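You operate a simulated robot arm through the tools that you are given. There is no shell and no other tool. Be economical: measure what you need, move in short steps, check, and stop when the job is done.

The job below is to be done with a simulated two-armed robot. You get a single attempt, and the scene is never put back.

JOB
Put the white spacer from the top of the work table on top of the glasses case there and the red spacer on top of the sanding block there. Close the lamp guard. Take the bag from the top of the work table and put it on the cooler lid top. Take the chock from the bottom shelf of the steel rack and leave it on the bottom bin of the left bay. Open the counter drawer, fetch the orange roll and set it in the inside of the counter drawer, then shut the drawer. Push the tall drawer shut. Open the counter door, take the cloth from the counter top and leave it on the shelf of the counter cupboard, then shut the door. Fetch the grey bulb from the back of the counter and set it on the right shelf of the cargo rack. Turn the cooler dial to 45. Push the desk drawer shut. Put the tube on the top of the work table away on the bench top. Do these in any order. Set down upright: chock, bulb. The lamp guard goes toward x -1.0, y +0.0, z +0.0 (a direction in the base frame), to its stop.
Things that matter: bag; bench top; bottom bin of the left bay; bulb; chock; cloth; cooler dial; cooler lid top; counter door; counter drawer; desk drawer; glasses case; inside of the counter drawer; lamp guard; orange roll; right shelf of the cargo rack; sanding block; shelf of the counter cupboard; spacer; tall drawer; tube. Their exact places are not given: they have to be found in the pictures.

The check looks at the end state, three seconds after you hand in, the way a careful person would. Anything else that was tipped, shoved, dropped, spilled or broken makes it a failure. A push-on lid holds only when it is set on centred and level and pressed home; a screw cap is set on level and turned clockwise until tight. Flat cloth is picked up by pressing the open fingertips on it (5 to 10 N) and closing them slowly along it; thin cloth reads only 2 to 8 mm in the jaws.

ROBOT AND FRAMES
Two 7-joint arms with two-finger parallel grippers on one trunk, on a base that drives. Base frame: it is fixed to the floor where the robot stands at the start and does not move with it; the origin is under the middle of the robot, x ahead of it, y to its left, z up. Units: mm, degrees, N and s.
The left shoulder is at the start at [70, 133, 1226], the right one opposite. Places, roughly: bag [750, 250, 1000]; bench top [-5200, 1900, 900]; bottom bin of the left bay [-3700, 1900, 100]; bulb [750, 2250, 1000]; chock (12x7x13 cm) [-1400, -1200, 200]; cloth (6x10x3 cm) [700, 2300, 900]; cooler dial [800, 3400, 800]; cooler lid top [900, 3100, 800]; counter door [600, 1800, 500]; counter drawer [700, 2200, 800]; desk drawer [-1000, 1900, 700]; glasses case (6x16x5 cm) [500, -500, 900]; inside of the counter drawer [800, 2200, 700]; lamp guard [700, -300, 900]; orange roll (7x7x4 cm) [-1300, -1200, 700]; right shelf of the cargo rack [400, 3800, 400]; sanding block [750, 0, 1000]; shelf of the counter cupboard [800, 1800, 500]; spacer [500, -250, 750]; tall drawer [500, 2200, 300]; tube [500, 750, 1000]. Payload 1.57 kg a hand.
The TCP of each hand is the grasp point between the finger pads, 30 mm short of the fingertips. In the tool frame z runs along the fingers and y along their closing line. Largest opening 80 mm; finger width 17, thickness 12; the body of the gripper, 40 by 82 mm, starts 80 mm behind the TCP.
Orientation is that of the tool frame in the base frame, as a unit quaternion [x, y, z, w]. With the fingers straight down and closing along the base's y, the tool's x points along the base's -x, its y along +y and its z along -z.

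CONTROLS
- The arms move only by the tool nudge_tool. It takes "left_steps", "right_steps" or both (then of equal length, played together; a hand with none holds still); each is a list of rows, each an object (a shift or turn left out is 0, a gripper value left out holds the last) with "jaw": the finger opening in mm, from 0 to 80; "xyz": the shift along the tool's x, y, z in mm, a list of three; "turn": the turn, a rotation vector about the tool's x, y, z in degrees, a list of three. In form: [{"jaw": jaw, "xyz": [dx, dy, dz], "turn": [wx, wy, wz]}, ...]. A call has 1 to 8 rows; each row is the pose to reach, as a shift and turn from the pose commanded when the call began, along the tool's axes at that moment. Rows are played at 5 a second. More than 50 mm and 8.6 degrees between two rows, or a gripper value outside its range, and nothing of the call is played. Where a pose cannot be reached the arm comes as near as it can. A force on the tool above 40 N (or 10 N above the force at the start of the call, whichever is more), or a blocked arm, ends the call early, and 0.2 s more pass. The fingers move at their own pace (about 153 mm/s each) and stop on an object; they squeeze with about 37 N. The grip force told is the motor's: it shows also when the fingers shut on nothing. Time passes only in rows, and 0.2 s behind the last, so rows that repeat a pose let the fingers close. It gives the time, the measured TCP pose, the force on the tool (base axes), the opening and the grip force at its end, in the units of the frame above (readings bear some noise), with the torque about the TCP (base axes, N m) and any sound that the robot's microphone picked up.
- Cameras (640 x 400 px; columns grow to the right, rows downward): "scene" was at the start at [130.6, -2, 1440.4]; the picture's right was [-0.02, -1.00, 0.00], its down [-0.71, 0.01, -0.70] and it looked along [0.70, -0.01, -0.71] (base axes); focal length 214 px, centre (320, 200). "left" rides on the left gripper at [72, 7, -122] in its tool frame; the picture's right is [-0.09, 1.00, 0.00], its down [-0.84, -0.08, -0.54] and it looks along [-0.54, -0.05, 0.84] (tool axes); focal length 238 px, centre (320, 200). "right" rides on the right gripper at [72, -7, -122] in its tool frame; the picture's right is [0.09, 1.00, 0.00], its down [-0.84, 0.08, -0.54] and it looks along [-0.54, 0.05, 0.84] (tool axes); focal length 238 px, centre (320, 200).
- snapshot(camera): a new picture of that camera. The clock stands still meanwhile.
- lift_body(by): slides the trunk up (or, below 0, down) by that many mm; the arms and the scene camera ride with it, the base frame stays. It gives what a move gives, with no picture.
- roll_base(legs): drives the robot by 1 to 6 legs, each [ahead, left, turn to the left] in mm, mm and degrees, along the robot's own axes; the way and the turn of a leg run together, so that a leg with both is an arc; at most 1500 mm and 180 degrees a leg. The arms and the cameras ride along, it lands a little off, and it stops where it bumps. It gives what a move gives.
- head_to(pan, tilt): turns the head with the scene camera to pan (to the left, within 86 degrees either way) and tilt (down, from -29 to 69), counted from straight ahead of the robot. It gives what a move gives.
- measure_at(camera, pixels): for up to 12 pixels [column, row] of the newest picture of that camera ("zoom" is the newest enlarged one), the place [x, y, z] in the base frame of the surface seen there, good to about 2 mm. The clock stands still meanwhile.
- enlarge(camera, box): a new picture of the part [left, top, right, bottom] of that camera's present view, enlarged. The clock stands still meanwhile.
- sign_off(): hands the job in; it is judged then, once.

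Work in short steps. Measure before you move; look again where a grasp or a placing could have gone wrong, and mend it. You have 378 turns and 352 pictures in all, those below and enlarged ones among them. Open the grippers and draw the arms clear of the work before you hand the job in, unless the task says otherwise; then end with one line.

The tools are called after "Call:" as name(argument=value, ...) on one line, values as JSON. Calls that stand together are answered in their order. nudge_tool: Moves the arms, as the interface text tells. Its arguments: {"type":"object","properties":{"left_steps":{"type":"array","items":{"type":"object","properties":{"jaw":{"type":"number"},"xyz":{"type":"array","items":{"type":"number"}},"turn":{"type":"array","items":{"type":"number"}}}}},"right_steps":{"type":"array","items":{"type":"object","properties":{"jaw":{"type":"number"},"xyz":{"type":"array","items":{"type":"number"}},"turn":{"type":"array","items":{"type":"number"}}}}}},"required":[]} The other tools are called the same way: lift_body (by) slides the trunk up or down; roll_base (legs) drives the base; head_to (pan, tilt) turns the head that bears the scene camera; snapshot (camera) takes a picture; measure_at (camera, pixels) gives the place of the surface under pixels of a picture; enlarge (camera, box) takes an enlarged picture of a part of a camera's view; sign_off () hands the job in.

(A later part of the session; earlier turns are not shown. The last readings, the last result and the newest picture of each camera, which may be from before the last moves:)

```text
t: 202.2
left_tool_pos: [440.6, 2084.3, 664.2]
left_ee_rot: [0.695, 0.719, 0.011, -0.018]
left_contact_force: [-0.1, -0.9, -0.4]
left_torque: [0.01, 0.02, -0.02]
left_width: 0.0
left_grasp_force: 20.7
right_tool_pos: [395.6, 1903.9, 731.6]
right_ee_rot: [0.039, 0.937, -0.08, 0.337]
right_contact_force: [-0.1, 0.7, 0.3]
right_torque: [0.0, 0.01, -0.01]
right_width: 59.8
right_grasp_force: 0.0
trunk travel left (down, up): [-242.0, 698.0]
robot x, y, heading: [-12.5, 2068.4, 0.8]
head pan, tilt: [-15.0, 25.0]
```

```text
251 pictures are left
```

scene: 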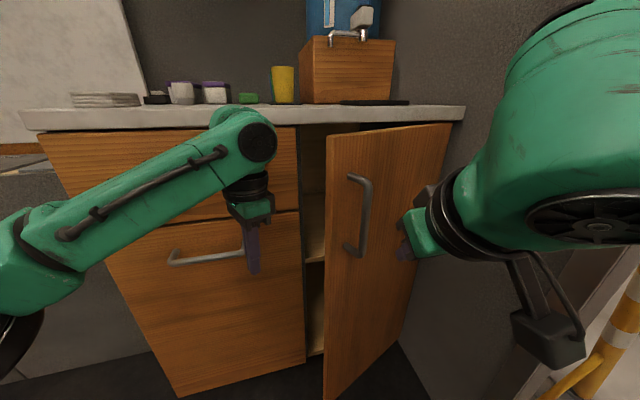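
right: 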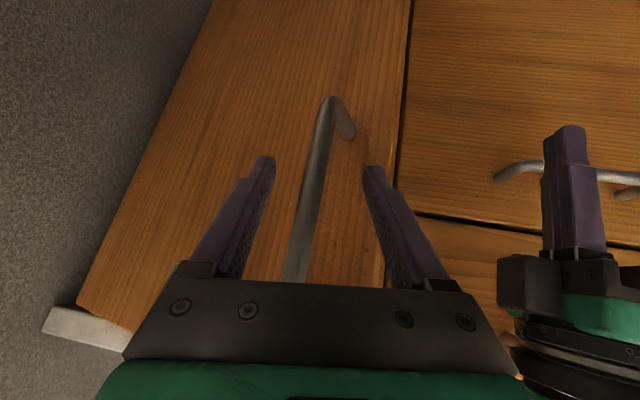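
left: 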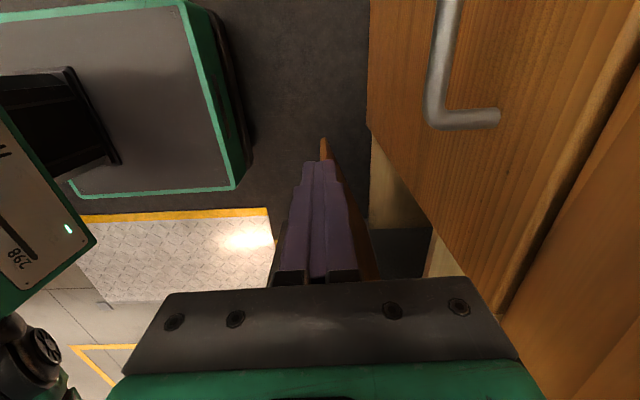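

Handle is between the fingers. I close and drive back along the arc.

Call:
nudge_tool(right_steps=[{"jaw": 20}, {"jaw": 4}, {"jaw": 4}])

Call:
roll_base(legs=[[-52, -33, 0], [-45, -41, 0]])

Call:
snapshot(camera="scene")

```text
t: 203.0
left_tool_pos: [443.4, 2083.5, 662.7]
left_ee_rot: [0.695, 0.719, 0.011, -0.019]
left_contact_force: [0.1, 0.1, -0.6]
left_torque: [-0.03, 0.02, -0.02]
left_width: 0.0
left_grasp_force: 21.3
right_tool_pos: [395.4, 1902.1, 732.2]
right_ee_rot: [0.041, 0.937, -0.079, 0.338]
right_contact_force: [5.7, -8.1, 3.1]
right_torque: [0.82, -0.45, -0.07]
right_width: 17.0
right_grasp_force: 32.3
trunk travel left (down, up): [-242.0, 698.0]
robot x, y, heading: [-10.7, 2066.9, 1.2]
head pan, tilt: [-15.0, 25.0]
```

```text
t: 204.6
left_tool_pos: [346.9, 2006.2, 662.4]
left_ee_rot: [0.695, 0.719, 0.011, -0.02]
left_contact_force: [0.7, -0.7, 0.2]
left_torque: [0.03, -0.01, -0.03]
left_width: 0.2
left_grasp_force: 21.5
right_tool_pos: [300.9, 1825.7, 731.5]
right_ee_rot: [0.038, 0.938, -0.078, 0.335]
right_contact_force: [13.2, -10.5, -2.7]
right_torque: [0.61, -0.4, -0.05]
right_width: 16.4
right_grasp_force: 31.8
trunk travel left (down, up): [-242.0, 698.0]
robot x, y, heading: [-109.9, 1991.3, 1.0]
head pan, tilt: [-15.0, 25.0]
```

```text
250 pictures are left
```

scene: 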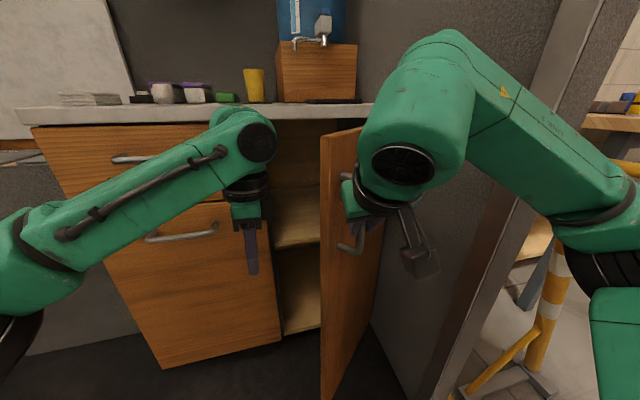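

Door at ~40°. Continue the arc to ~65°.

Call:
roll_base(legs=[[-37, -48, 0], [-28, -54, 0], [-9, -29, 0]])

Call:
snapshot(camera="scene")

```text
t: 206.5
left_tool_pos: [271.9, 1875.4, 662.9]
left_ee_rot: [0.695, 0.719, 0.01, -0.018]
left_contact_force: [0.8, 0.6, -0.4]
left_torque: [0.01, -0.01, 0.02]
left_width: 0.2
left_grasp_force: 21.2
right_tool_pos: [225.8, 1694.1, 729.8]
right_ee_rot: [0.037, 0.938, -0.081, 0.335]
right_contact_force: [-0.9, 0.6, -9.9]
right_torque: [0.14, 0.25, 0.18]
right_width: 13.8
right_grasp_force: 30.4
trunk travel left (down, up): [-242.0, 698.0]
robot x, y, heading: [-179.1, 1856.5, 0.7]
head pan, tilt: [-15.0, 25.0]
```

```text
249 pictures are left
```

scene: 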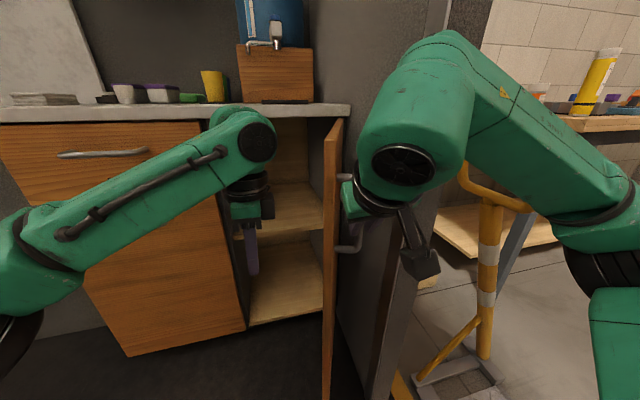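

Door ~67° open, wide enough. I release the handle and withdraw the right hand, then back off.

Call:
nudge_tool(right_steps=[{"jaw": 40}, {"jaw": 55}, {"jaw": 55, "xyz": [0, 0, -35]}, {"jaw": 55, "xyz": [0, 0, -70]}])

Call:
snapshot(camera="right")

```text
t: 207.5
left_tool_pos: [270.9, 1874.5, 663.6]
left_ee_rot: [0.695, 0.718, 0.012, -0.019]
left_contact_force: [-0.5, 0.8, -0.2]
left_torque: [-0.01, 0.03, 0.01]
left_width: 0.0
left_grasp_force: 21.2
right_tool_pos: [181.8, 1706.7, 785.1]
right_ee_rot: [0.037, 0.938, -0.079, 0.335]
right_contact_force: [-0.1, -0.2, 0.3]
right_torque: [-0.01, 0.04, -0.02]
right_width: 55.1
right_grasp_force: 0.0
trunk travel left (down, up): [-242.0, 698.0]
robot x, y, heading: [-181.1, 1855.9, 0.9]
head pan, tilt: [-15.0, 25.0]
```

```text
248 pictures are left
```

right: 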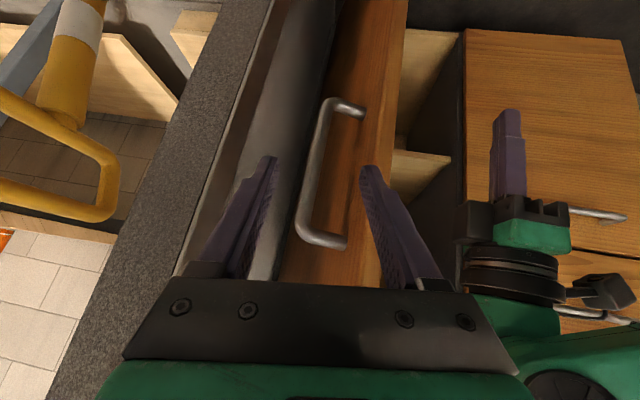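

I back off, shift left to clear, and look into the cupboard.

Call:
roll_base(legs=[[-80, 0, 0], [0, 350, 0]])

Call:
head_to(pan=-25, tilt=15)

Call:
snapshot(camera="scene")

Call:
measure_at(camera="scene", pixels=[[340, 200], [350, 185], [360, 260]])

```text
t: 210.5
left_tool_pos: [187.3, 2225.0, 663.5]
left_ee_rot: [0.695, 0.719, 0.012, -0.019]
left_contact_force: [0.7, 0.8, -0.1]
left_torque: [-0.03, 0.0, -0.02]
left_width: 0.0
left_grasp_force: 21.6
right_tool_pos: [98.7, 2055.9, 784.4]
right_ee_rot: [0.036, 0.938, -0.079, 0.336]
right_contact_force: [-0.2, 0.3, 0.0]
right_torque: [0.01, -0.04, 0.02]
right_width: 54.8
right_grasp_force: 0.1
trunk travel left (down, up): [-242.0, 698.0]
robot x, y, heading: [-261.2, 2209.4, 1.1]
head pan, tilt: [-15.0, 25.0]
```

```text
t: 211.2
left_tool_pos: [187.4, 2225.9, 661.9]
left_ee_rot: [0.695, 0.719, 0.011, -0.018]
left_contact_force: [-0.9, 0.4, 0.1]
left_torque: [-0.02, -0.03, -0.02]
left_width: 0.0
left_grasp_force: 21.0
right_tool_pos: [98.2, 2057.2, 784.5]
right_ee_rot: [0.037, 0.938, -0.08, 0.335]
right_contact_force: [-0.9, 0.0, -0.2]
right_torque: [-0.02, 0.04, 0.0]
right_width: 55.0
right_grasp_force: 0.0
trunk travel left (down, up): [-242.0, 698.0]
robot x, y, heading: [-268.6, 2208.4, 0.7]
head pan, tilt: [-25.0, 15.0]
```

```text
247 pictures are left
```

scene: 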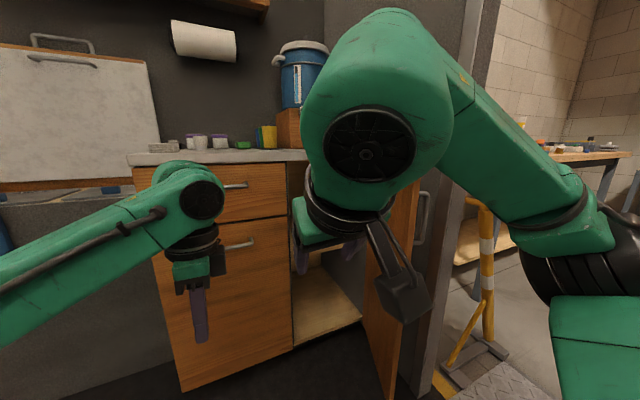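

```text
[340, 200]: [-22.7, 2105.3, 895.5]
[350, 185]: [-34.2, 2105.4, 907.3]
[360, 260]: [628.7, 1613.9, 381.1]
```

The shelf is hidden by the right arm. I restore the left hand's yaw (−90°) in free space first.

Call:
nudge_tool(left_steps=[{"turn": [0, 0, -8.4]}, {"turn": [0, 0, -16.8]}, {"turn": [0, 0, -25.2]}, {"turn": [0, 0, -33.6]}, {"turn": [0, 0, -42]}, {"turn": [0, 0, -50.4]}, {"turn": [0, 0, -58.8]}, {"turn": [0, 0, -67.2]}])

Call:
nudge_tool(left_steps=[{"turn": [0, 0, -8]}, {"turn": [0, 0, -16]}, {"turn": [0, 0, -22]}])

```text
t: 213.0
left_tool_pos: [188.0, 2224.6, 663.6]
left_ee_rot: [0.18, 0.983, 0.02, -0.009]
left_contact_force: [-0.7, -0.1, -0.9]
left_torque: [0.02, -0.01, -0.02]
left_width: 0.0
left_grasp_force: 20.9
right_tool_pos: [98.9, 2055.8, 785.0]
right_ee_rot: [0.038, 0.938, -0.08, 0.336]
right_contact_force: [-0.7, 0.4, 0.2]
right_torque: [0.02, 0.0, -0.01]
right_width: 55.1
right_grasp_force: 0.0
trunk travel left (down, up): [-242.0, 698.0]
robot x, y, heading: [-266.8, 2206.5, 0.6]
head pan, tilt: [-25.0, 15.0]
```

```text
t: 213.8
left_tool_pos: [187.5, 2224.6, 663.0]
left_ee_rot: [-0.012, 1.0, 0.02, -0.006]
left_contact_force: [-0.9, 0.5, 0.2]
left_torque: [-0.01, -0.03, 0.03]
left_width: 0.0
left_grasp_force: 21.6
right_tool_pos: [99.0, 2056.6, 784.3]
right_ee_rot: [0.037, 0.938, -0.08, 0.336]
right_contact_force: [-1.0, -0.3, -0.4]
right_torque: [0.04, -0.02, 0.0]
right_width: 55.0
right_grasp_force: 0.1
trunk travel left (down, up): [-242.0, 698.0]
robot x, y, heading: [-267.0, 2203.2, 0.8]
head pan, tilt: [-25.0, 15.0]
```

I straighten both hands to exact tool-down.

Call:
nudge_tool(right_steps=[{"turn": [-1.9, 7.9, -0.9], "xyz": [0, 0, -10]}, {"turn": [-3.8, 15.8, -1.7], "xyz": [0, 0, -20]}, {"turn": [-5.6, 23.6, -2.6], "xyz": [0, 0, -30]}, {"turn": [-7.5, 31.4, -3.4], "xyz": [0, 0, -30]}, {"turn": [-9.4, 39.3, -4.3], "xyz": [0, 0, -30]}], left_steps=[{"turn": [2.3, -0.7, 1.4]}, {"turn": [2.3, -0.7, 1.4]}, {"turn": [2.3, -0.7, 1.4]}, {"turn": [2.3, -0.7, 1.4]}, {"turn": [2.3, -0.7, 1.4], "jaw": 78}])

Call:
head_to(pan=-20, tilt=20)

Call:
snapshot(camera="scene")

```text
t: 215.0
left_tool_pos: [187.8, 2224.5, 662.9]
left_ee_rot: [0.002, 1.0, 0.002, 0.001]
left_contact_force: [0.1, -0.5, -0.3]
left_torque: [-0.01, -0.01, -0.02]
left_width: 77.8
left_grasp_force: 0.0
right_tool_pos: [78.8, 2061.5, 806.4]
right_ee_rot: [-0.002, 1.0, 0.001, -0.001]
right_contact_force: [0.2, 0.1, -0.2]
right_torque: [0.0, -0.02, 0.03]
right_width: 55.1
right_grasp_force: 0.1
trunk travel left (down, up): [-242.0, 698.0]
robot x, y, heading: [-267.5, 2207.5, 0.9]
head pan, tilt: [-25.0, 15.0]
```

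```text
t: 215.7
left_tool_pos: [188.2, 2225.3, 663.1]
left_ee_rot: [0.004, 1.0, 0.002, 0.001]
left_contact_force: [0.0, 0.4, 0.1]
left_torque: [-0.02, -0.01, 0.01]
left_width: 78.0
left_grasp_force: 0.0
right_tool_pos: [79.9, 2061.8, 807.2]
right_ee_rot: [0.001, 1.0, 0.001, -0.001]
right_contact_force: [0.4, 0.5, -1.1]
right_torque: [0.0, 0.03, 0.03]
right_width: 55.1
right_grasp_force: 0.0
trunk travel left (down, up): [-242.0, 698.0]
robot x, y, heading: [-268.6, 2204.5, 0.8]
head pan, tilt: [-20.0, 20.0]
```

```text
246 pictures are left
```

scene: 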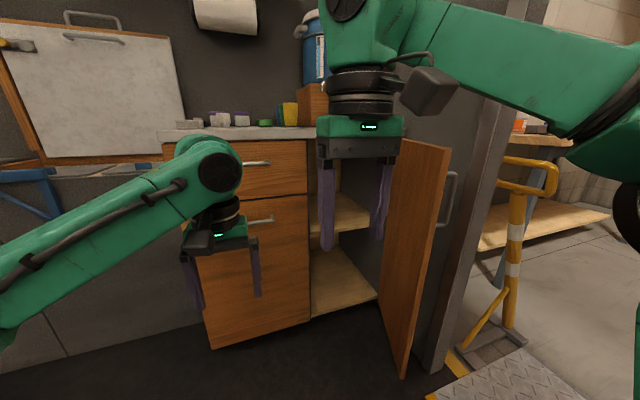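

Call:
measure_at(camera="scene", pixels=[[345, 215], [350, 228], [325, 227], [356, 205], [340, 185], [440, 170], [400, 200], [330, 290], [385, 290], [305, 145], [395, 140]])

```text
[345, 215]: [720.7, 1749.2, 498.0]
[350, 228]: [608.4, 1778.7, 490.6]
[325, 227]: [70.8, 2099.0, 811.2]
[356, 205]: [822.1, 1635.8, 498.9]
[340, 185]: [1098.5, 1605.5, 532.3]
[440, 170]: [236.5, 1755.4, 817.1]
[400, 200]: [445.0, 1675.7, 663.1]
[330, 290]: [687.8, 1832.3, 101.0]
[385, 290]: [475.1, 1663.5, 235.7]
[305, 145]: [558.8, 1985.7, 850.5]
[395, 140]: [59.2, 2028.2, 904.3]
```

Cupboard shelf z≈498.5, front edge x≈608. I check where the right elbow is, to pass over the door (top z 850).

Call:
measure_at(camera="scene", pixels=[[600, 130], [625, 170], [600, 170], [550, 120], [635, 250], [500, 90]])

Call:
nudge_tool(right_steps=[{"xyz": [0, 0, -40]}, {"xyz": [0, 0, -80]}, {"xyz": [0, 0, -120]}, {"xyz": [0, 0, -160]}])

Call:
snapshot(camera="scene")

```text
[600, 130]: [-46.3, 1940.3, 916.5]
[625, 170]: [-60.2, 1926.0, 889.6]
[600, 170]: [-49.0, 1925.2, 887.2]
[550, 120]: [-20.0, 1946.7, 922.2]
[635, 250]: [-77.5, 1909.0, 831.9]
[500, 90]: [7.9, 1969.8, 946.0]
```

```text
t: 216.7
left_tool_pos: [187.7, 2225.5, 662.8]
left_ee_rot: [0.003, 1.0, 0.001, 0.001]
left_contact_force: [-0.2, -0.7, 0.0]
left_torque: [0.0, -0.02, 0.0]
left_width: 77.9
left_grasp_force: 0.1
right_tool_pos: [89.1, 2065.4, 832.4]
right_ee_rot: [0.0, 1.0, 0.0, 0.0]
right_contact_force: [-0.5, -0.9, 0.1]
right_torque: [0.02, 0.01, 0.01]
right_width: 54.9
right_grasp_force: 0.0
right hand out of reach, approached as far as the arm can: row 1, 2, 3, 4
trunk travel left (down, up): [-242.0, 698.0]
robot x, y, heading: [-270.6, 2206.5, 0.7]
head pan, tilt: [-20.0, 20.0]
```

```text
245 pictures are left
```

scene: 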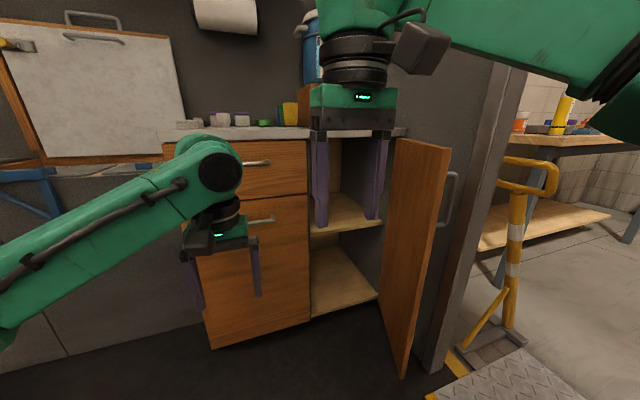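

I raise the trunk 300 and tilt the left hand forward 45° for the cloth pick.

Call:
lift_body(by=320)

Call:
nudge_tool(left_steps=[{"turn": [0, -7.5, 0], "xyz": [0, 15, 0]}, {"turn": [0, -15, 0], "xyz": [0, 30, 0]}, {"turn": [0, -22.5, 0], "xyz": [0, 45, 0]}, {"turn": [0, -30, 0], "xyz": [0, 60, 0]}, {"turn": [0, -37.5, 0], "xyz": [0, 75, 0]}, {"turn": [0, -45, 0], "xyz": [0, 90, 0]}], right_steps=[{"xyz": [0, -15, 0]}, {"xyz": [0, -30, 0]}, {"xyz": [0, -45, 0]}, {"xyz": [20, -60, 0]}, {"xyz": [40, -75, 0]}, {"xyz": [60, -90, 0]}])

Call:
head_to(pan=10, tilt=35)

Call:
snapshot(camera="scene")

```text
t: 219.8
left_tool_pos: [188.6, 2224.5, 982.2]
left_ee_rot: [0.003, 1.0, 0.001, 0.001]
left_contact_force: [-0.7, -0.8, -0.4]
left_torque: [0.0, -0.03, 0.03]
left_width: 77.7
left_grasp_force: 0.1
right_tool_pos: [87.2, 2065.4, 1152.0]
right_ee_rot: [-0.001, 1.0, 0.001, -0.001]
right_contact_force: [-0.8, -0.5, -0.1]
right_torque: [-0.03, 0.02, 0.01]
right_width: 54.8
right_grasp_force: 0.1
trunk travel left (down, up): [-562.0, 378.0]
robot x, y, heading: [-269.0, 2206.3, 0.8]
head pan, tilt: [-20.0, 20.0]
```

```text
t: 221.2
left_tool_pos: [187.6, 2314.2, 982.9]
left_ee_rot: [0.003, 0.923, 0.0, 0.385]
left_contact_force: [0.4, -0.2, 0.3]
left_torque: [0.03, 0.01, -0.03]
left_width: 77.9
left_grasp_force: 0.1
right_tool_pos: [63.5, 2009.9, 1110.4]
right_ee_rot: [0.0, 1.0, 0.001, 0.0]
right_contact_force: [0.6, -0.7, 0.3]
right_torque: [-0.01, -0.01, -0.01]
right_width: 55.3
right_grasp_force: 0.1
right hand out of reach, approached as far as the arm can: row 1, 2, 3, 4, 5, 6
trunk travel left (down, up): [-562.0, 378.0]
robot x, y, heading: [-270.3, 2207.9, 0.7]
head pan, tilt: [-20.0, 20.0]
```

```text
t: 222.2
left_tool_pos: [188.2, 2314.7, 983.0]
left_ee_rot: [0.003, 0.924, -0.001, 0.383]
left_contact_force: [-0.2, -0.7, -0.5]
left_torque: [0.0, 0.0, 0.0]
left_width: 78.2
left_grasp_force: 0.1
right_tool_pos: [64.4, 2009.1, 1111.4]
right_ee_rot: [0.0, 1.0, 0.002, 0.0]
right_contact_force: [0.5, 0.1, 0.1]
right_torque: [-0.01, -0.02, -0.05]
right_width: 55.1
right_grasp_force: 0.1
trunk travel left (down, up): [-562.0, 378.0]
robot x, y, heading: [-264.3, 2206.3, 0.8]
head pan, tilt: [10.0, 35.0]
```

```text
244 pictures are left
```

scene: 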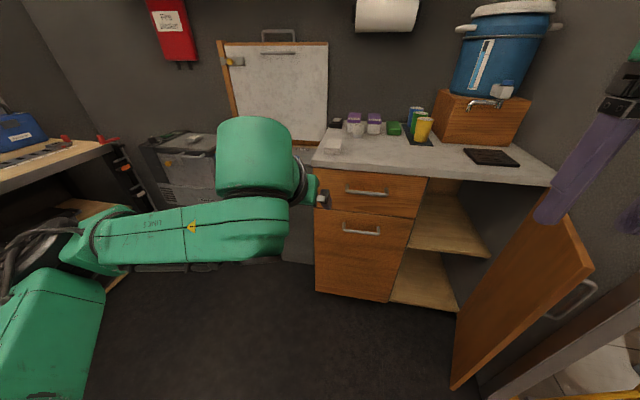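

I drive ahead 380 toward the cloth and look.

Call:
roll_base(legs=[[380, 0, -0.8]])

Call:
snapshot(camera="left")

Call:
snapshot(camera="scene")

```text
t: 224.6
left_tool_pos: [571.1, 2313.1, 983.3]
left_ee_rot: [0.008, 0.923, -0.002, 0.384]
left_contact_force: [0.2, -0.7, 0.1]
left_torque: [-0.02, 0.0, -0.01]
left_width: 77.8
left_grasp_force: 0.1
right_tool_pos: [444.0, 2007.9, 1109.6]
right_ee_rot: [0.007, 1.0, 0.001, 0.001]
right_contact_force: [-0.2, 0.5, 0.0]
right_torque: [0.0, 0.05, -0.04]
right_width: 55.0
right_grasp_force: 0.0
trunk travel left (down, up): [-562.0, 378.0]
robot x, y, heading: [115.2, 2205.8, -0.2]
head pan, tilt: [10.0, 35.0]
```

```text
243 pictures are left
```

left: 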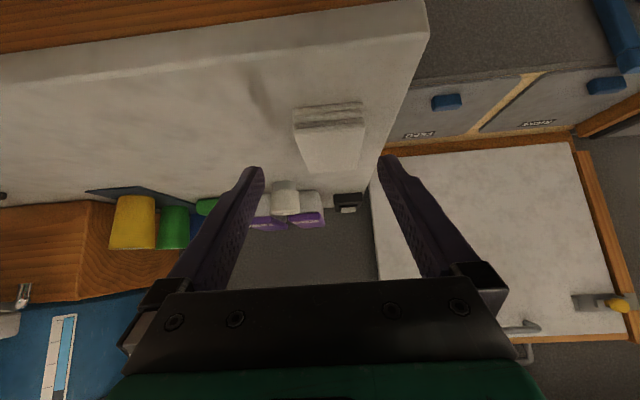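

```text
242 pictures are left
```

scene: 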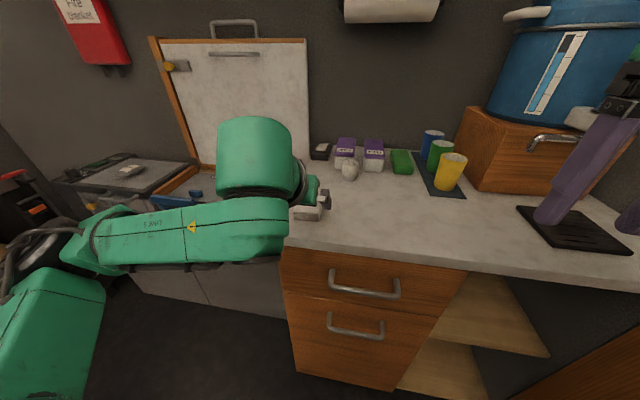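

Call:
measure_at(camera="left", pixels=[[296, 122], [363, 118], [330, 130], [310, 165], [358, 165], [330, 165], [330, 108], [300, 140], [362, 140], [280, 120], [400, 60]])

Call:
enlarge(camera="left", box=[260, 80, 420, 190])

```text
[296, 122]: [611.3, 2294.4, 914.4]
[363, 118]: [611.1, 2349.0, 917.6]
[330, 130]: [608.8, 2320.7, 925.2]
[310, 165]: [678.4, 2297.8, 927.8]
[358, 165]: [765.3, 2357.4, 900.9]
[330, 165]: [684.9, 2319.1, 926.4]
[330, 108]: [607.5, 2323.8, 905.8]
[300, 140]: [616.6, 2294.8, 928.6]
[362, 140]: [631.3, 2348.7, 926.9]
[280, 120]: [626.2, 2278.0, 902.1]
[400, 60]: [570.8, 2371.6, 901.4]
```

```text
3.64 times, centred on (340, 135) of left
```

zoom: 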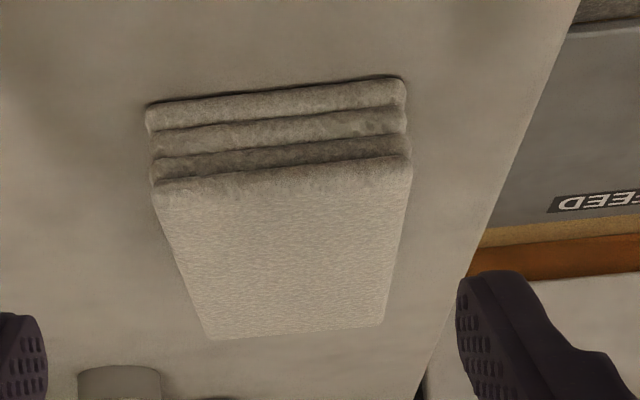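

Cloth: x 608–705, y 2293–2352, z 901–928. I lower around it with the left hand.

Call:
nudge_tool(left_steps=[{"jaw": 79, "xyz": [-4, 9, 30]}, {"jaw": 79, "xyz": [-8, 9, 60]}, {"jaw": 79, "xyz": [-12, 9, 84]}, {"jaw": 79, "xyz": [-12, 9, 84]}])

Call:
enlarge(camera="left", box=[200, 60, 440, 260])

```text
t: 225.6
left_tool_pos: [636.7, 2321.1, 932.7]
left_ee_rot: [0.008, 0.924, -0.003, 0.383]
left_contact_force: [1.0, 0.9, 0.0]
left_torque: [-0.04, -0.02, 0.0]
left_width: 78.9
left_grasp_force: 0.1
right_tool_pos: [443.5, 2007.5, 1109.8]
right_ee_rot: [0.008, 1.0, 0.002, 0.001]
right_contact_force: [-0.1, -0.7, 0.0]
right_torque: [0.01, 0.01, -0.02]
right_width: 55.0
right_grasp_force: 0.0
trunk travel left (down, up): [-562.0, 378.0]
robot x, y, heading: [117.3, 2210.5, 0.1]
head pan, tilt: [10.0, 35.0]
```

```text
2.00 times, centred on (320, 160) of left
```

zoom: 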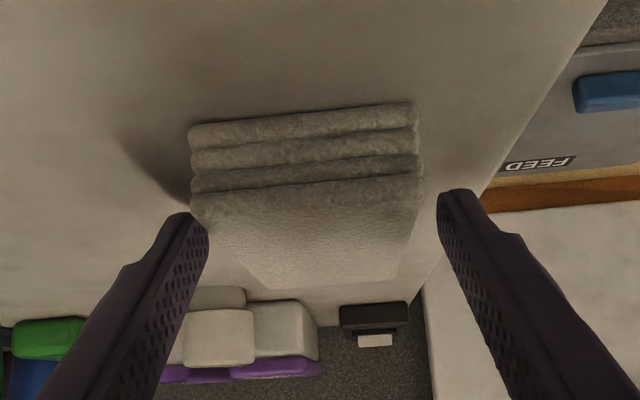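

Close on the cloth with a −3 mm y shift, then lift.

Call:
nudge_tool(left_steps=[{"jaw": 70, "xyz": [0, -3, 1]}, {"jaw": 62, "xyz": [0, -3, 1]}, {"jaw": 50, "xyz": [0, -3, 1]}, {"jaw": 40, "xyz": [0, -3, 1]}, {"jaw": 40, "xyz": [0, -3, 1]}])

Call:
nudge_tool(left_steps=[{"xyz": [-15, 0, -15]}, {"xyz": [-30, 0, -30]}, {"xyz": [-60, 0, -60]}])

Call:
snapshot(camera="left")

```text
t: 226.8
left_tool_pos: [640.2, 2317.3, 932.0]
left_ee_rot: [0.009, 0.923, -0.003, 0.384]
left_contact_force: [-0.4, 0.1, -0.2]
left_torque: [-0.02, -0.01, -0.02]
left_width: 58.8
left_grasp_force: 37.2
right_tool_pos: [442.9, 2006.9, 1110.5]
right_ee_rot: [0.007, 1.0, 0.002, 0.001]
right_contact_force: [0.3, 0.7, 0.5]
right_torque: [0.0, 0.0, 0.02]
right_width: 55.2
right_grasp_force: 0.0
trunk travel left (down, up): [-562.0, 378.0]
robot x, y, heading: [118.9, 2208.8, -0.2]
head pan, tilt: [10.0, 35.0]
```

```text
t: 227.6
left_tool_pos: [640.5, 2317.5, 1016.8]
left_ee_rot: [0.008, 0.924, -0.002, 0.383]
left_contact_force: [-0.4, -0.5, -0.3]
left_torque: [0.03, -0.02, 0.02]
left_width: 58.8
left_grasp_force: 37.3
right_tool_pos: [443.4, 2006.6, 1109.8]
right_ee_rot: [0.008, 1.0, 0.002, 0.0]
right_contact_force: [1.2, -0.3, 0.0]
right_torque: [0.03, 0.0, -0.02]
right_width: 55.2
right_grasp_force: 0.1
trunk travel left (down, up): [-562.0, 378.0]
robot x, y, heading: [113.8, 2206.5, 0.0]
head pan, tilt: [10.0, 35.0]
```

```text
239 pictures are left
```

left: 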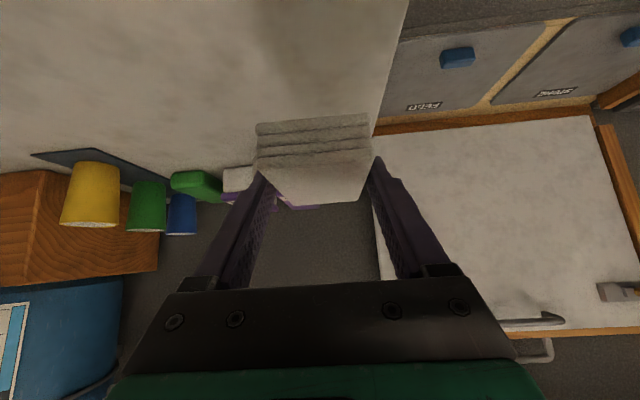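

Cloth held level. I back off 330, tuck the right hand back and to the side.

Call:
roll_base(legs=[[-330, 0, 0]])

Call:
nudge_tool(right_steps=[{"xyz": [30, -25, 10]}, {"xyz": [60, -50, 20]}, {"xyz": [90, -75, 30]}, {"xyz": [120, -90, 40]}], left_steps=[{"xyz": [20, -15, 20]}, {"xyz": [40, -30, 40]}, {"xyz": [60, -45, 60]}, {"xyz": [80, -60, 80]}])

Call:
head_to(pan=-30, tilt=35)

Call:
snapshot(camera="scene")

```text
t: 229.7
left_tool_pos: [316.5, 2317.0, 1017.2]
left_ee_rot: [0.012, 0.923, -0.005, 0.384]
left_contact_force: [-0.8, 0.0, -0.2]
left_torque: [0.01, -0.01, -0.01]
left_width: 58.8
left_grasp_force: 36.6
right_tool_pos: [118.1, 2006.4, 1110.2]
right_ee_rot: [0.008, 1.0, 0.001, 0.0]
right_contact_force: [-0.3, 0.3, 0.2]
right_torque: [-0.02, 0.01, 0.01]
right_width: 55.1
right_grasp_force: 0.1
trunk travel left (down, up): [-562.0, 378.0]
robot x, y, heading: [-210.2, 2208.0, -0.0]
head pan, tilt: [10.0, 35.0]
```

```text
t: 230.7
left_tool_pos: [315.3, 2253.5, 904.3]
left_ee_rot: [0.012, 0.923, -0.004, 0.384]
left_contact_force: [0.1, -0.9, -0.9]
left_torque: [-0.01, 0.01, 0.02]
left_width: 58.8
left_grasp_force: 37.5
right_tool_pos: [39.6, 1995.9, 1026.6]
right_ee_rot: [0.009, 1.0, 0.002, 0.001]
right_contact_force: [-0.8, -0.7, -0.7]
right_torque: [-0.01, 0.0, -0.01]
right_width: 54.9
right_grasp_force: 0.0
right hand out of reach, approached as far as the arm can: row 1, 2, 3, 4
trunk travel left (down, up): [-562.0, 378.0]
robot x, y, heading: [-206.8, 2213.5, 0.0]
head pan, tilt: [10.0, 35.0]
```

```text
t: 231.8
left_tool_pos: [315.6, 2254.6, 904.0]
left_ee_rot: [0.011, 0.923, -0.004, 0.384]
left_contact_force: [-0.8, 0.4, -1.1]
left_torque: [-0.02, 0.0, -0.02]
left_width: 58.7
left_grasp_force: 36.9
right_tool_pos: [39.7, 1996.1, 1027.0]
right_ee_rot: [0.008, 1.0, 0.001, 0.001]
right_contact_force: [0.1, -0.1, -0.7]
right_torque: [-0.04, 0.02, 0.01]
right_width: 55.2
right_grasp_force: 0.1
trunk travel left (down, up): [-562.0, 378.0]
robot x, y, heading: [-210.2, 2210.8, -0.3]
head pan, tilt: [-30.0, 35.0]
```

```text
238 pictures are left
```

scene: 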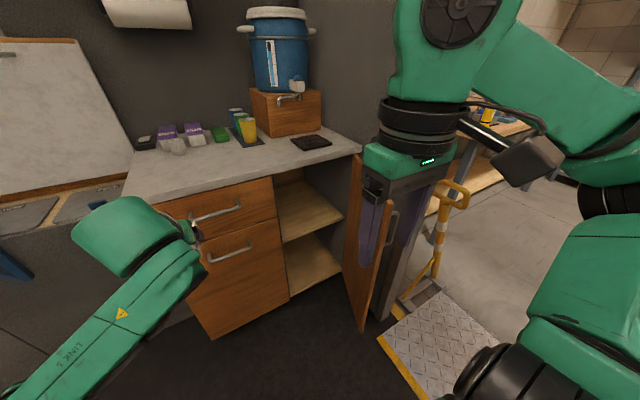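

Plan: lower the trunk, retract the left hand, go forward at y≈2200, then shift right (the right arm on the inner side only pushes the door further open).

Call:
lift_body(by=-335)

Call:
nudge_tool(left_steps=[{"xyz": [30, 0, -30]}, {"xyz": [60, 0, -60]}, {"xyz": [90, 0, -90]}, {"xyz": [120, 0, -120]}])

Call:
roll_base(legs=[[310, 0, 0.3]])

Call:
snapshot(camera="scene")

```text
t: 235.1
left_tool_pos: [316.3, 2255.4, 570.9]
left_ee_rot: [0.011, 0.923, -0.004, 0.384]
left_contact_force: [0.8, 0.1, -0.7]
left_torque: [-0.01, 0.0, 0.01]
left_width: 58.6
left_grasp_force: 37.5
right_tool_pos: [38.9, 1996.9, 693.0]
right_ee_rot: [0.008, 1.0, 0.002, 0.0]
right_contact_force: [0.4, 0.1, 0.0]
right_torque: [0.03, 0.0, 0.01]
right_width: 55.1
right_grasp_force: 0.1
trunk travel left (down, up): [-227.0, 713.0]
robot x, y, heading: [-210.4, 2210.4, -0.4]
head pan, tilt: [-30.0, 35.0]
```

```text
t: 236.1
left_tool_pos: [188.1, 2222.0, 564.4]
left_ee_rot: [0.011, 0.924, -0.003, 0.382]
left_contact_force: [0.6, -1.4, -0.3]
left_torque: [-0.02, 0.03, -0.01]
left_width: 58.9
left_grasp_force: 36.8
left hand out of reach, approached as far as the arm can: row 3, 4
right_tool_pos: [38.7, 1996.3, 692.7]
right_ee_rot: [0.008, 1.0, 0.002, 0.001]
right_contact_force: [0.7, 0.1, 0.3]
right_torque: [0.0, 0.02, -0.01]
right_width: 54.9
right_grasp_force: 0.1
trunk travel left (down, up): [-227.0, 713.0]
robot x, y, heading: [-209.5, 2210.1, -0.1]
head pan, tilt: [-30.0, 35.0]
```

```text
t: 238.3
left_tool_pos: [490.1, 2226.9, 562.4]
left_ee_rot: [0.01, 0.925, -0.001, 0.381]
left_contact_force: [-2.4, 0.2, -0.6]
left_torque: [0.01, 0.01, 0.06]
left_width: 59.3
left_grasp_force: 37.1
right_tool_pos: [348.4, 1999.1, 691.7]
right_ee_rot: [0.004, 1.0, 0.001, 0.0]
right_contact_force: [1.0, -0.4, -0.5]
right_torque: [0.0, -0.03, -0.03]
right_width: 55.1
right_grasp_force: 0.1
trunk travel left (down, up): [-227.0, 713.0]
robot x, y, heading: [95.9, 2210.2, 0.8]
head pan, tilt: [-30.0, 35.0]
stopped in leg 1: the force on the tool passed its limit at 56 N (the readings are from after the stop); the commanded pose is now the measured one
```

```text
237 pictures are left
```

scene: 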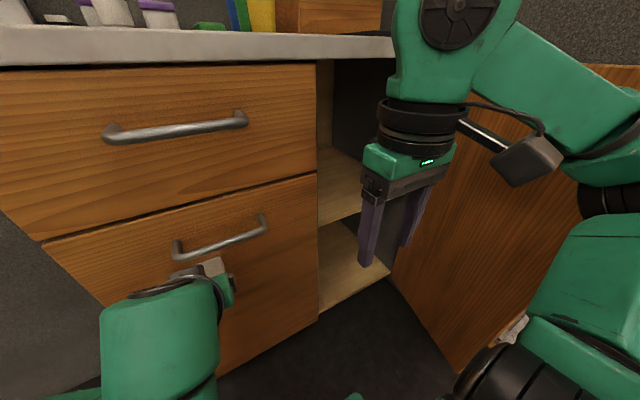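

The cloth front just touched the tall drawer; I back 40 and then shift right 200.

Call:
roll_base(legs=[[-40, 0, -0.5], [0, -100, 0], [0, -90, 0]])

Call:
snapshot(camera="scene")

Call:
snapshot(camera="left")

```text
t: 240.0
left_tool_pos: [448.3, 2127.4, 564.4]
left_ee_rot: [0.016, 0.924, -0.005, 0.381]
left_contact_force: [-0.7, -0.7, 0.0]
left_torque: [0.02, 0.01, -0.02]
left_width: 58.9
left_grasp_force: 37.2
right_tool_pos: [301.9, 1901.9, 692.3]
right_ee_rot: [0.011, 1.0, 0.002, 0.004]
right_contact_force: [-0.5, -0.8, -0.1]
right_torque: [0.01, -0.03, -0.02]
right_width: 55.0
right_grasp_force: 0.1
trunk travel left (down, up): [-227.0, 713.0]
robot x, y, heading: [53.9, 2114.3, -0.4]
head pan, tilt: [-30.0, 35.0]
stopped in leg 2: the robot was blocked; the commanded pose is now the measured one
```

```text
236 pictures are left
```

scene: 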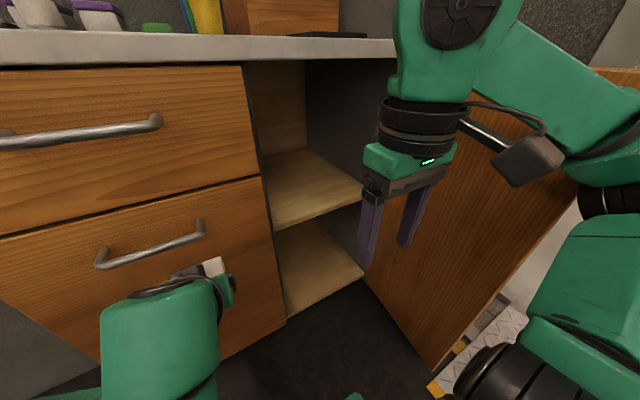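

```text
235 pictures are left
```

left: 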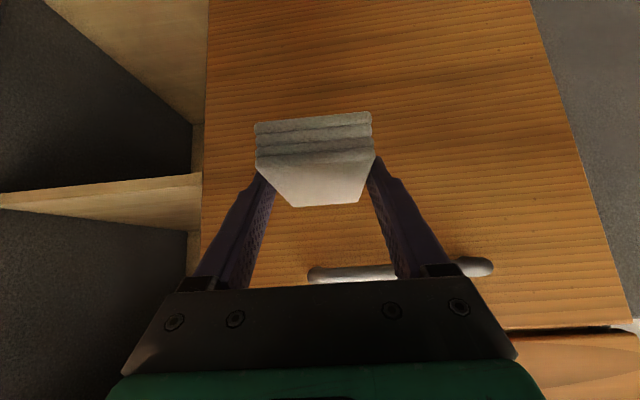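

Call:
measure_at(camera="scene", pixels=[[440, 350], [430, 330], [400, 290], [480, 230], [560, 190], [590, 200], [620, 260], [500, 300]])

```text
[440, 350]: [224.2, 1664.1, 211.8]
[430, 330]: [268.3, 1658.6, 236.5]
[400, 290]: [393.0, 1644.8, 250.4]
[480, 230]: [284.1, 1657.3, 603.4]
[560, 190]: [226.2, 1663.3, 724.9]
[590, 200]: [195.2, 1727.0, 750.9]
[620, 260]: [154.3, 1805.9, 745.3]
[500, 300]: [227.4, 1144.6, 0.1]
```

The door is now fully open (~84°) but blocks the right elbow from going lower in y. Better: use the right hand for the shelf, so I'll set the cloth back on the counter and re-pick it with the right hand. First back out and raise.

Call:
roll_base(legs=[[-60, 60, 0], [-200, 20, 0]])

Call:
lift_body(by=400)

Call:
nudge_tool(left_steps=[{"xyz": [-20, 0, 25]}, {"xyz": [-40, 0, 50]}, {"xyz": [-60, 0, 75]}], right_steps=[{"xyz": [-30, 10, 0], "turn": [0, -8, 0], "jaw": 75}, {"xyz": [-60, 20, 0], "turn": [0, -16, 0], "jaw": 75}, {"xyz": [-90, 30, 0], "turn": [0, -24, 0], "jaw": 75}])

```text
t: 242.2
left_tool_pos: [192.4, 2209.6, 562.8]
left_ee_rot: [0.014, 0.925, -0.003, 0.381]
left_contact_force: [-0.3, 0.6, -0.4]
left_torque: [0.0, 0.02, 0.0]
left_width: 58.8
left_grasp_force: 36.6
right_tool_pos: [47.1, 1983.9, 692.1]
right_ee_rot: [0.008, 1.0, 0.001, 0.001]
right_contact_force: [0.8, 0.3, 0.6]
right_torque: [0.01, -0.03, -0.01]
right_width: 54.9
right_grasp_force: 0.1
trunk travel left (down, up): [-227.0, 713.0]
robot x, y, heading: [-201.9, 2193.2, -0.3]
head pan, tilt: [-30.0, 35.0]
```

```text
t: 246.1
left_tool_pos: [192.8, 2210.2, 963.1]
left_ee_rot: [0.014, 0.925, -0.003, 0.38]
left_contact_force: [0.7, -0.1, -1.0]
left_torque: [-0.02, 0.03, 0.01]
left_width: 59.0
left_grasp_force: 37.0
right_tool_pos: [46.8, 1983.5, 1092.6]
right_ee_rot: [0.008, 1.0, 0.002, 0.0]
right_contact_force: [0.4, 0.4, 0.0]
right_torque: [-0.03, 0.01, -0.01]
right_width: 55.1
right_grasp_force: 0.1
trunk travel left (down, up): [-627.0, 313.0]
robot x, y, heading: [-202.2, 2199.8, 0.1]
head pan, tilt: [-30.0, 35.0]
```

```text
t: 246.9
left_tool_pos: [288.6, 2207.6, 950.6]
left_ee_rot: [0.015, 0.925, -0.004, 0.38]
left_contact_force: [0.4, 0.2, 0.0]
left_torque: [0.0, 0.01, 0.02]
left_width: 59.0
left_grasp_force: 36.8
right_tool_pos: [141.0, 2012.0, 1092.1]
right_ee_rot: [0.009, 0.978, 0.0, 0.209]
right_contact_force: [0.7, 0.6, 0.4]
right_torque: [-0.02, 0.03, -0.01]
right_width: 75.0
right_grasp_force: 0.1
trunk travel left (down, up): [-627.0, 313.0]
robot x, y, heading: [-202.3, 2196.3, -0.5]
head pan, tilt: [-30.0, 35.0]
```

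I drive forward 350 and lower the cloth onto a free spot of the counter (≈(640,2207)).

Call:
roll_base(legs=[[350, 0, 0.4]])

Call:
nudge_tool(left_steps=[{"xyz": [4, 0, 4]}, {"xyz": [8, 0, 8]}, {"xyz": [12, 0, 12]}])

Call:
snapshot(camera="left")

```text
t: 249.2
left_tool_pos: [639.4, 2208.6, 951.9]
left_ee_rot: [0.013, 0.925, -0.002, 0.381]
left_contact_force: [-0.1, 0.1, -0.7]
left_torque: [0.0, -0.03, 0.0]
left_width: 58.7
left_grasp_force: 36.6
right_tool_pos: [491.2, 2012.7, 1093.3]
right_ee_rot: [0.006, 0.978, 0.001, 0.208]
right_contact_force: [0.3, 0.4, 0.1]
right_torque: [-0.01, -0.01, 0.01]
right_width: 75.2
right_grasp_force: 0.1
trunk travel left (down, up): [-627.0, 313.0]
robot x, y, heading: [151.3, 2197.6, -0.2]
head pan, tilt: [-30.0, 35.0]
```

```text
t: 249.9
left_tool_pos: [638.5, 2208.8, 935.0]
left_ee_rot: [0.012, 0.925, -0.002, 0.381]
left_contact_force: [-0.1, -0.3, -1.1]
left_torque: [0.01, 0.02, 0.02]
left_width: 58.6
left_grasp_force: 37.1
right_tool_pos: [489.9, 2012.9, 1092.6]
right_ee_rot: [0.008, 0.978, 0.0, 0.207]
right_contact_force: [0.5, -0.3, -0.6]
right_torque: [0.0, 0.02, 0.03]
right_width: 75.1
right_grasp_force: 0.1
trunk travel left (down, up): [-627.0, 313.0]
robot x, y, heading: [151.1, 2197.1, 0.1]
head pan, tilt: [-30.0, 35.0]
```

```text
234 pictures are left
```

left: 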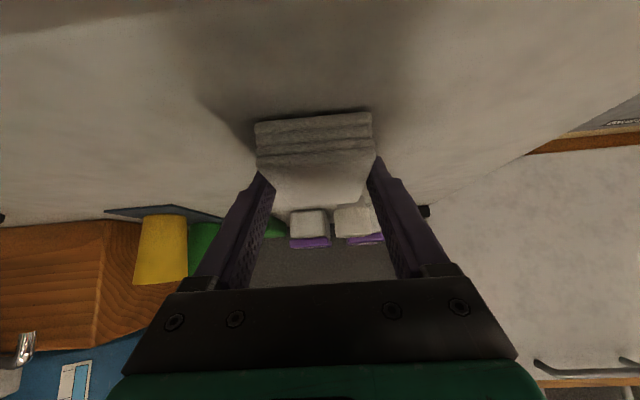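

Call:
nudge_tool(left_steps=[{"xyz": [1.2, 0, 1.2]}, {"xyz": [2.2, 0, 2.2]}, {"xyz": [2.2, 0, 2.2], "jaw": 66}, {"xyz": [2.2, 0, 2.2], "jaw": 78}, {"xyz": [2.2, 0, 2.2], "jaw": 78}, {"xyz": [0, 0, -40], "jaw": 78}, {"xyz": [0, 0, -80], "jaw": 78}, {"xyz": [-20, 30, -110], "jaw": 78}])

Call:
nudge_tool(left_steps=[{"xyz": [20, 40, -20]}, {"xyz": [40, 80, -40]}, {"xyz": [55, 120, -55]}], right_steps=[{"turn": [0, -8, 0]}, {"turn": [0, -16, 0]}, {"turn": [0, -21, 0]}])

Call:
snapshot(camera="scene")

```text
t: 251.8
left_tool_pos: [575.7, 2241.7, 1027.0]
left_ee_rot: [0.013, 0.924, -0.003, 0.382]
left_contact_force: [0.2, -0.1, -0.2]
left_torque: [0.02, -0.02, -0.01]
left_width: 77.7
left_grasp_force: 0.0
right_tool_pos: [489.1, 2013.9, 1093.8]
right_ee_rot: [0.006, 0.978, -0.001, 0.208]
right_contact_force: [0.2, 0.3, -1.0]
right_torque: [0.01, -0.02, 0.0]
right_width: 75.0
right_grasp_force: 0.1
trunk travel left (down, up): [-627.0, 313.0]
robot x, y, heading: [150.2, 2195.3, 0.1]
head pan, tilt: [-30.0, 35.0]
```

```text
t: 252.6
left_tool_pos: [558.0, 2291.7, 1072.3]
left_ee_rot: [0.014, 0.925, -0.005, 0.381]
left_contact_force: [-0.7, 1.2, 0.4]
left_torque: [-0.03, -0.02, -0.06]
left_width: 77.9
left_grasp_force: 0.0
left hand out of reach, approached as far as the arm can: row 1, 2, 3
right_tool_pos: [487.6, 2015.6, 1093.4]
right_ee_rot: [0.006, 0.923, -0.002, 0.384]
right_contact_force: [-0.3, 0.8, -0.2]
right_torque: [0.01, -0.04, -0.03]
right_width: 75.3
right_grasp_force: 0.1
trunk travel left (down, up): [-627.0, 313.0]
robot x, y, heading: [153.6, 2195.7, -0.2]
head pan, tilt: [-30.0, 35.0]
```

```text
233 pictures are left
```

scene: 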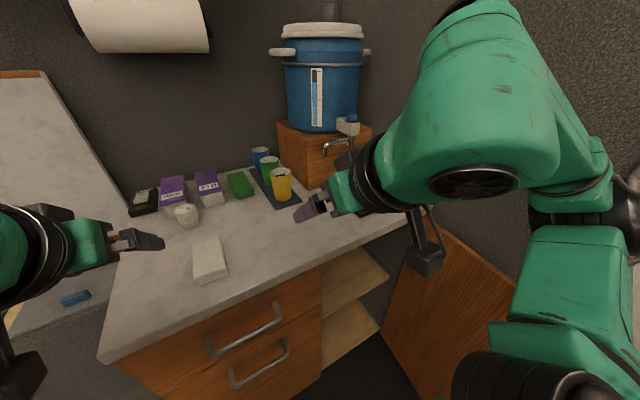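

Cloth is on the counter. I drive left 193 so the right hand is in line, then look.

Call:
roll_base(legs=[[0, 193, 0]])

Call:
snapshot(camera="right")

```text
t: 254.1
left_tool_pos: [560.2, 2477.7, 1072.5]
left_ee_rot: [0.014, 0.925, -0.003, 0.38]
left_contact_force: [1.2, 0.4, -0.3]
left_torque: [-0.01, 0.01, 0.03]
left_width: 77.9
left_grasp_force: 0.1
right_tool_pos: [489.3, 2202.3, 1093.5]
right_ee_rot: [0.009, 0.924, -0.001, 0.383]
right_contact_force: [0.1, 0.7, 0.9]
right_torque: [0.01, 0.01, 0.0]
right_width: 74.9
right_grasp_force: 0.0
trunk travel left (down, up): [-627.0, 313.0]
robot x, y, heading: [150.0, 2386.5, -0.1]
head pan, tilt: [-30.0, 35.0]
```

```text
232 pictures are left
```

right: 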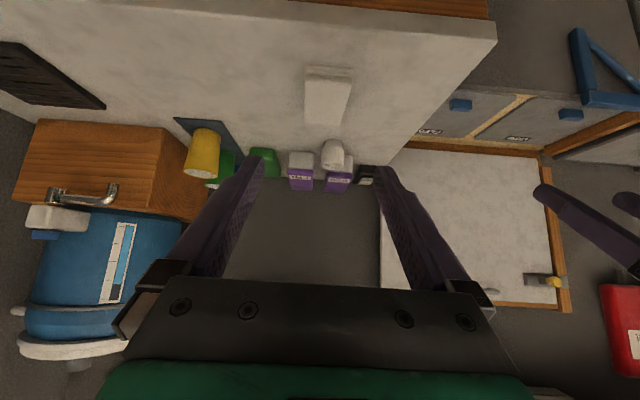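

Call:
measure_at(camera="right", pixels=[[305, 78], [353, 80], [328, 82], [308, 122], [347, 122], [328, 118]])

```text
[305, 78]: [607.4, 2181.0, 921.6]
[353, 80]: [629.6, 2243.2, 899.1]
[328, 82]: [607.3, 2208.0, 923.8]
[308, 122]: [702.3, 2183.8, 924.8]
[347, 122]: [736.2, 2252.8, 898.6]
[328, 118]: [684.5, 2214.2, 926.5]
```

Call:
nudge_tool(right_steps=[{"jaw": 79, "xyz": [2, 8, 45]}, {"jaw": 79, "xyz": [4, 8, 90]}, {"jaw": 79, "xyz": [6, 8, 135]}, {"jaw": 79, "xyz": [7, 8, 180]}])

Call:
snapshot(camera="right")

```text
t: 255.1
left_tool_pos: [562.1, 2478.4, 1071.7]
left_ee_rot: [0.015, 0.925, -0.003, 0.379]
left_contact_force: [0.3, 0.2, -0.2]
left_torque: [-0.01, -0.01, 0.01]
left_width: 78.1
left_grasp_force: 0.1
right_tool_pos: [610.4, 2209.6, 959.8]
right_ee_rot: [0.008, 0.924, -0.002, 0.382]
right_contact_force: [0.0, -0.5, 0.1]
right_torque: [0.02, 0.0, 0.04]
right_width: 79.0
right_grasp_force: 0.1
trunk travel left (down, up): [-627.0, 313.0]
robot x, y, heading: [147.4, 2386.1, -0.0]
head pan, tilt: [-30.0, 35.0]
```

```text
231 pictures are left
```

right: 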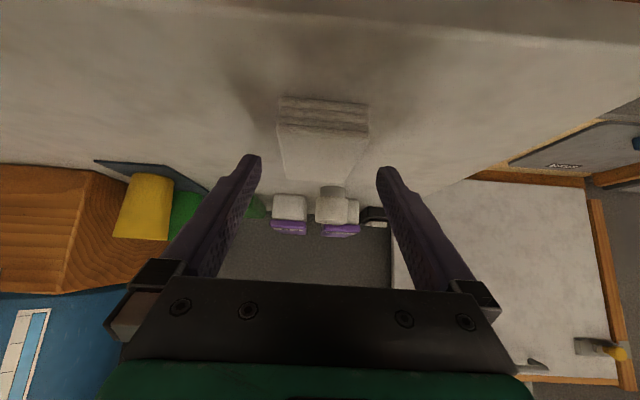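

Aligned. I go the last 42 mm and grip, then lift.

Call:
nudge_tool(right_steps=[{"jaw": 79, "xyz": [0, 0, 20]}, {"jaw": 79, "xyz": [0, 0, 41]}, {"jaw": 66, "xyz": [0, 0, 41]}, {"jaw": 50, "xyz": [0, 0, 41]}, {"jaw": 40, "xyz": [0, 0, 41]}, {"jaw": 40, "xyz": [0, 0, 41]}, {"xyz": [-20, 0, 21], "jaw": 40}, {"xyz": [-50, 0, -9], "jaw": 40}])

Call:
snapshot(camera="right")

```text
t: 256.9
left_tool_pos: [560.3, 2479.2, 1072.2]
left_ee_rot: [0.014, 0.925, -0.003, 0.38]
left_contact_force: [-0.1, -0.4, -0.1]
left_torque: [-0.02, -0.02, -0.01]
left_width: 78.0
left_grasp_force: 0.0
right_tool_pos: [639.6, 2208.4, 1004.5]
right_ee_rot: [0.008, 0.923, -0.002, 0.384]
right_contact_force: [0.2, -0.8, -0.9]
right_torque: [0.0, 0.03, -0.02]
right_width: 58.8
right_grasp_force: 36.9
trunk travel left (down, up): [-627.0, 313.0]
robot x, y, heading: [149.6, 2387.9, -0.2]
head pan, tilt: [-30.0, 35.0]
```

```text
230 pictures are left
```

right: 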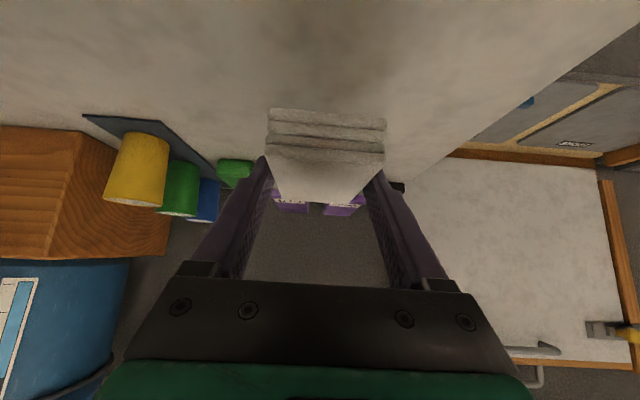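

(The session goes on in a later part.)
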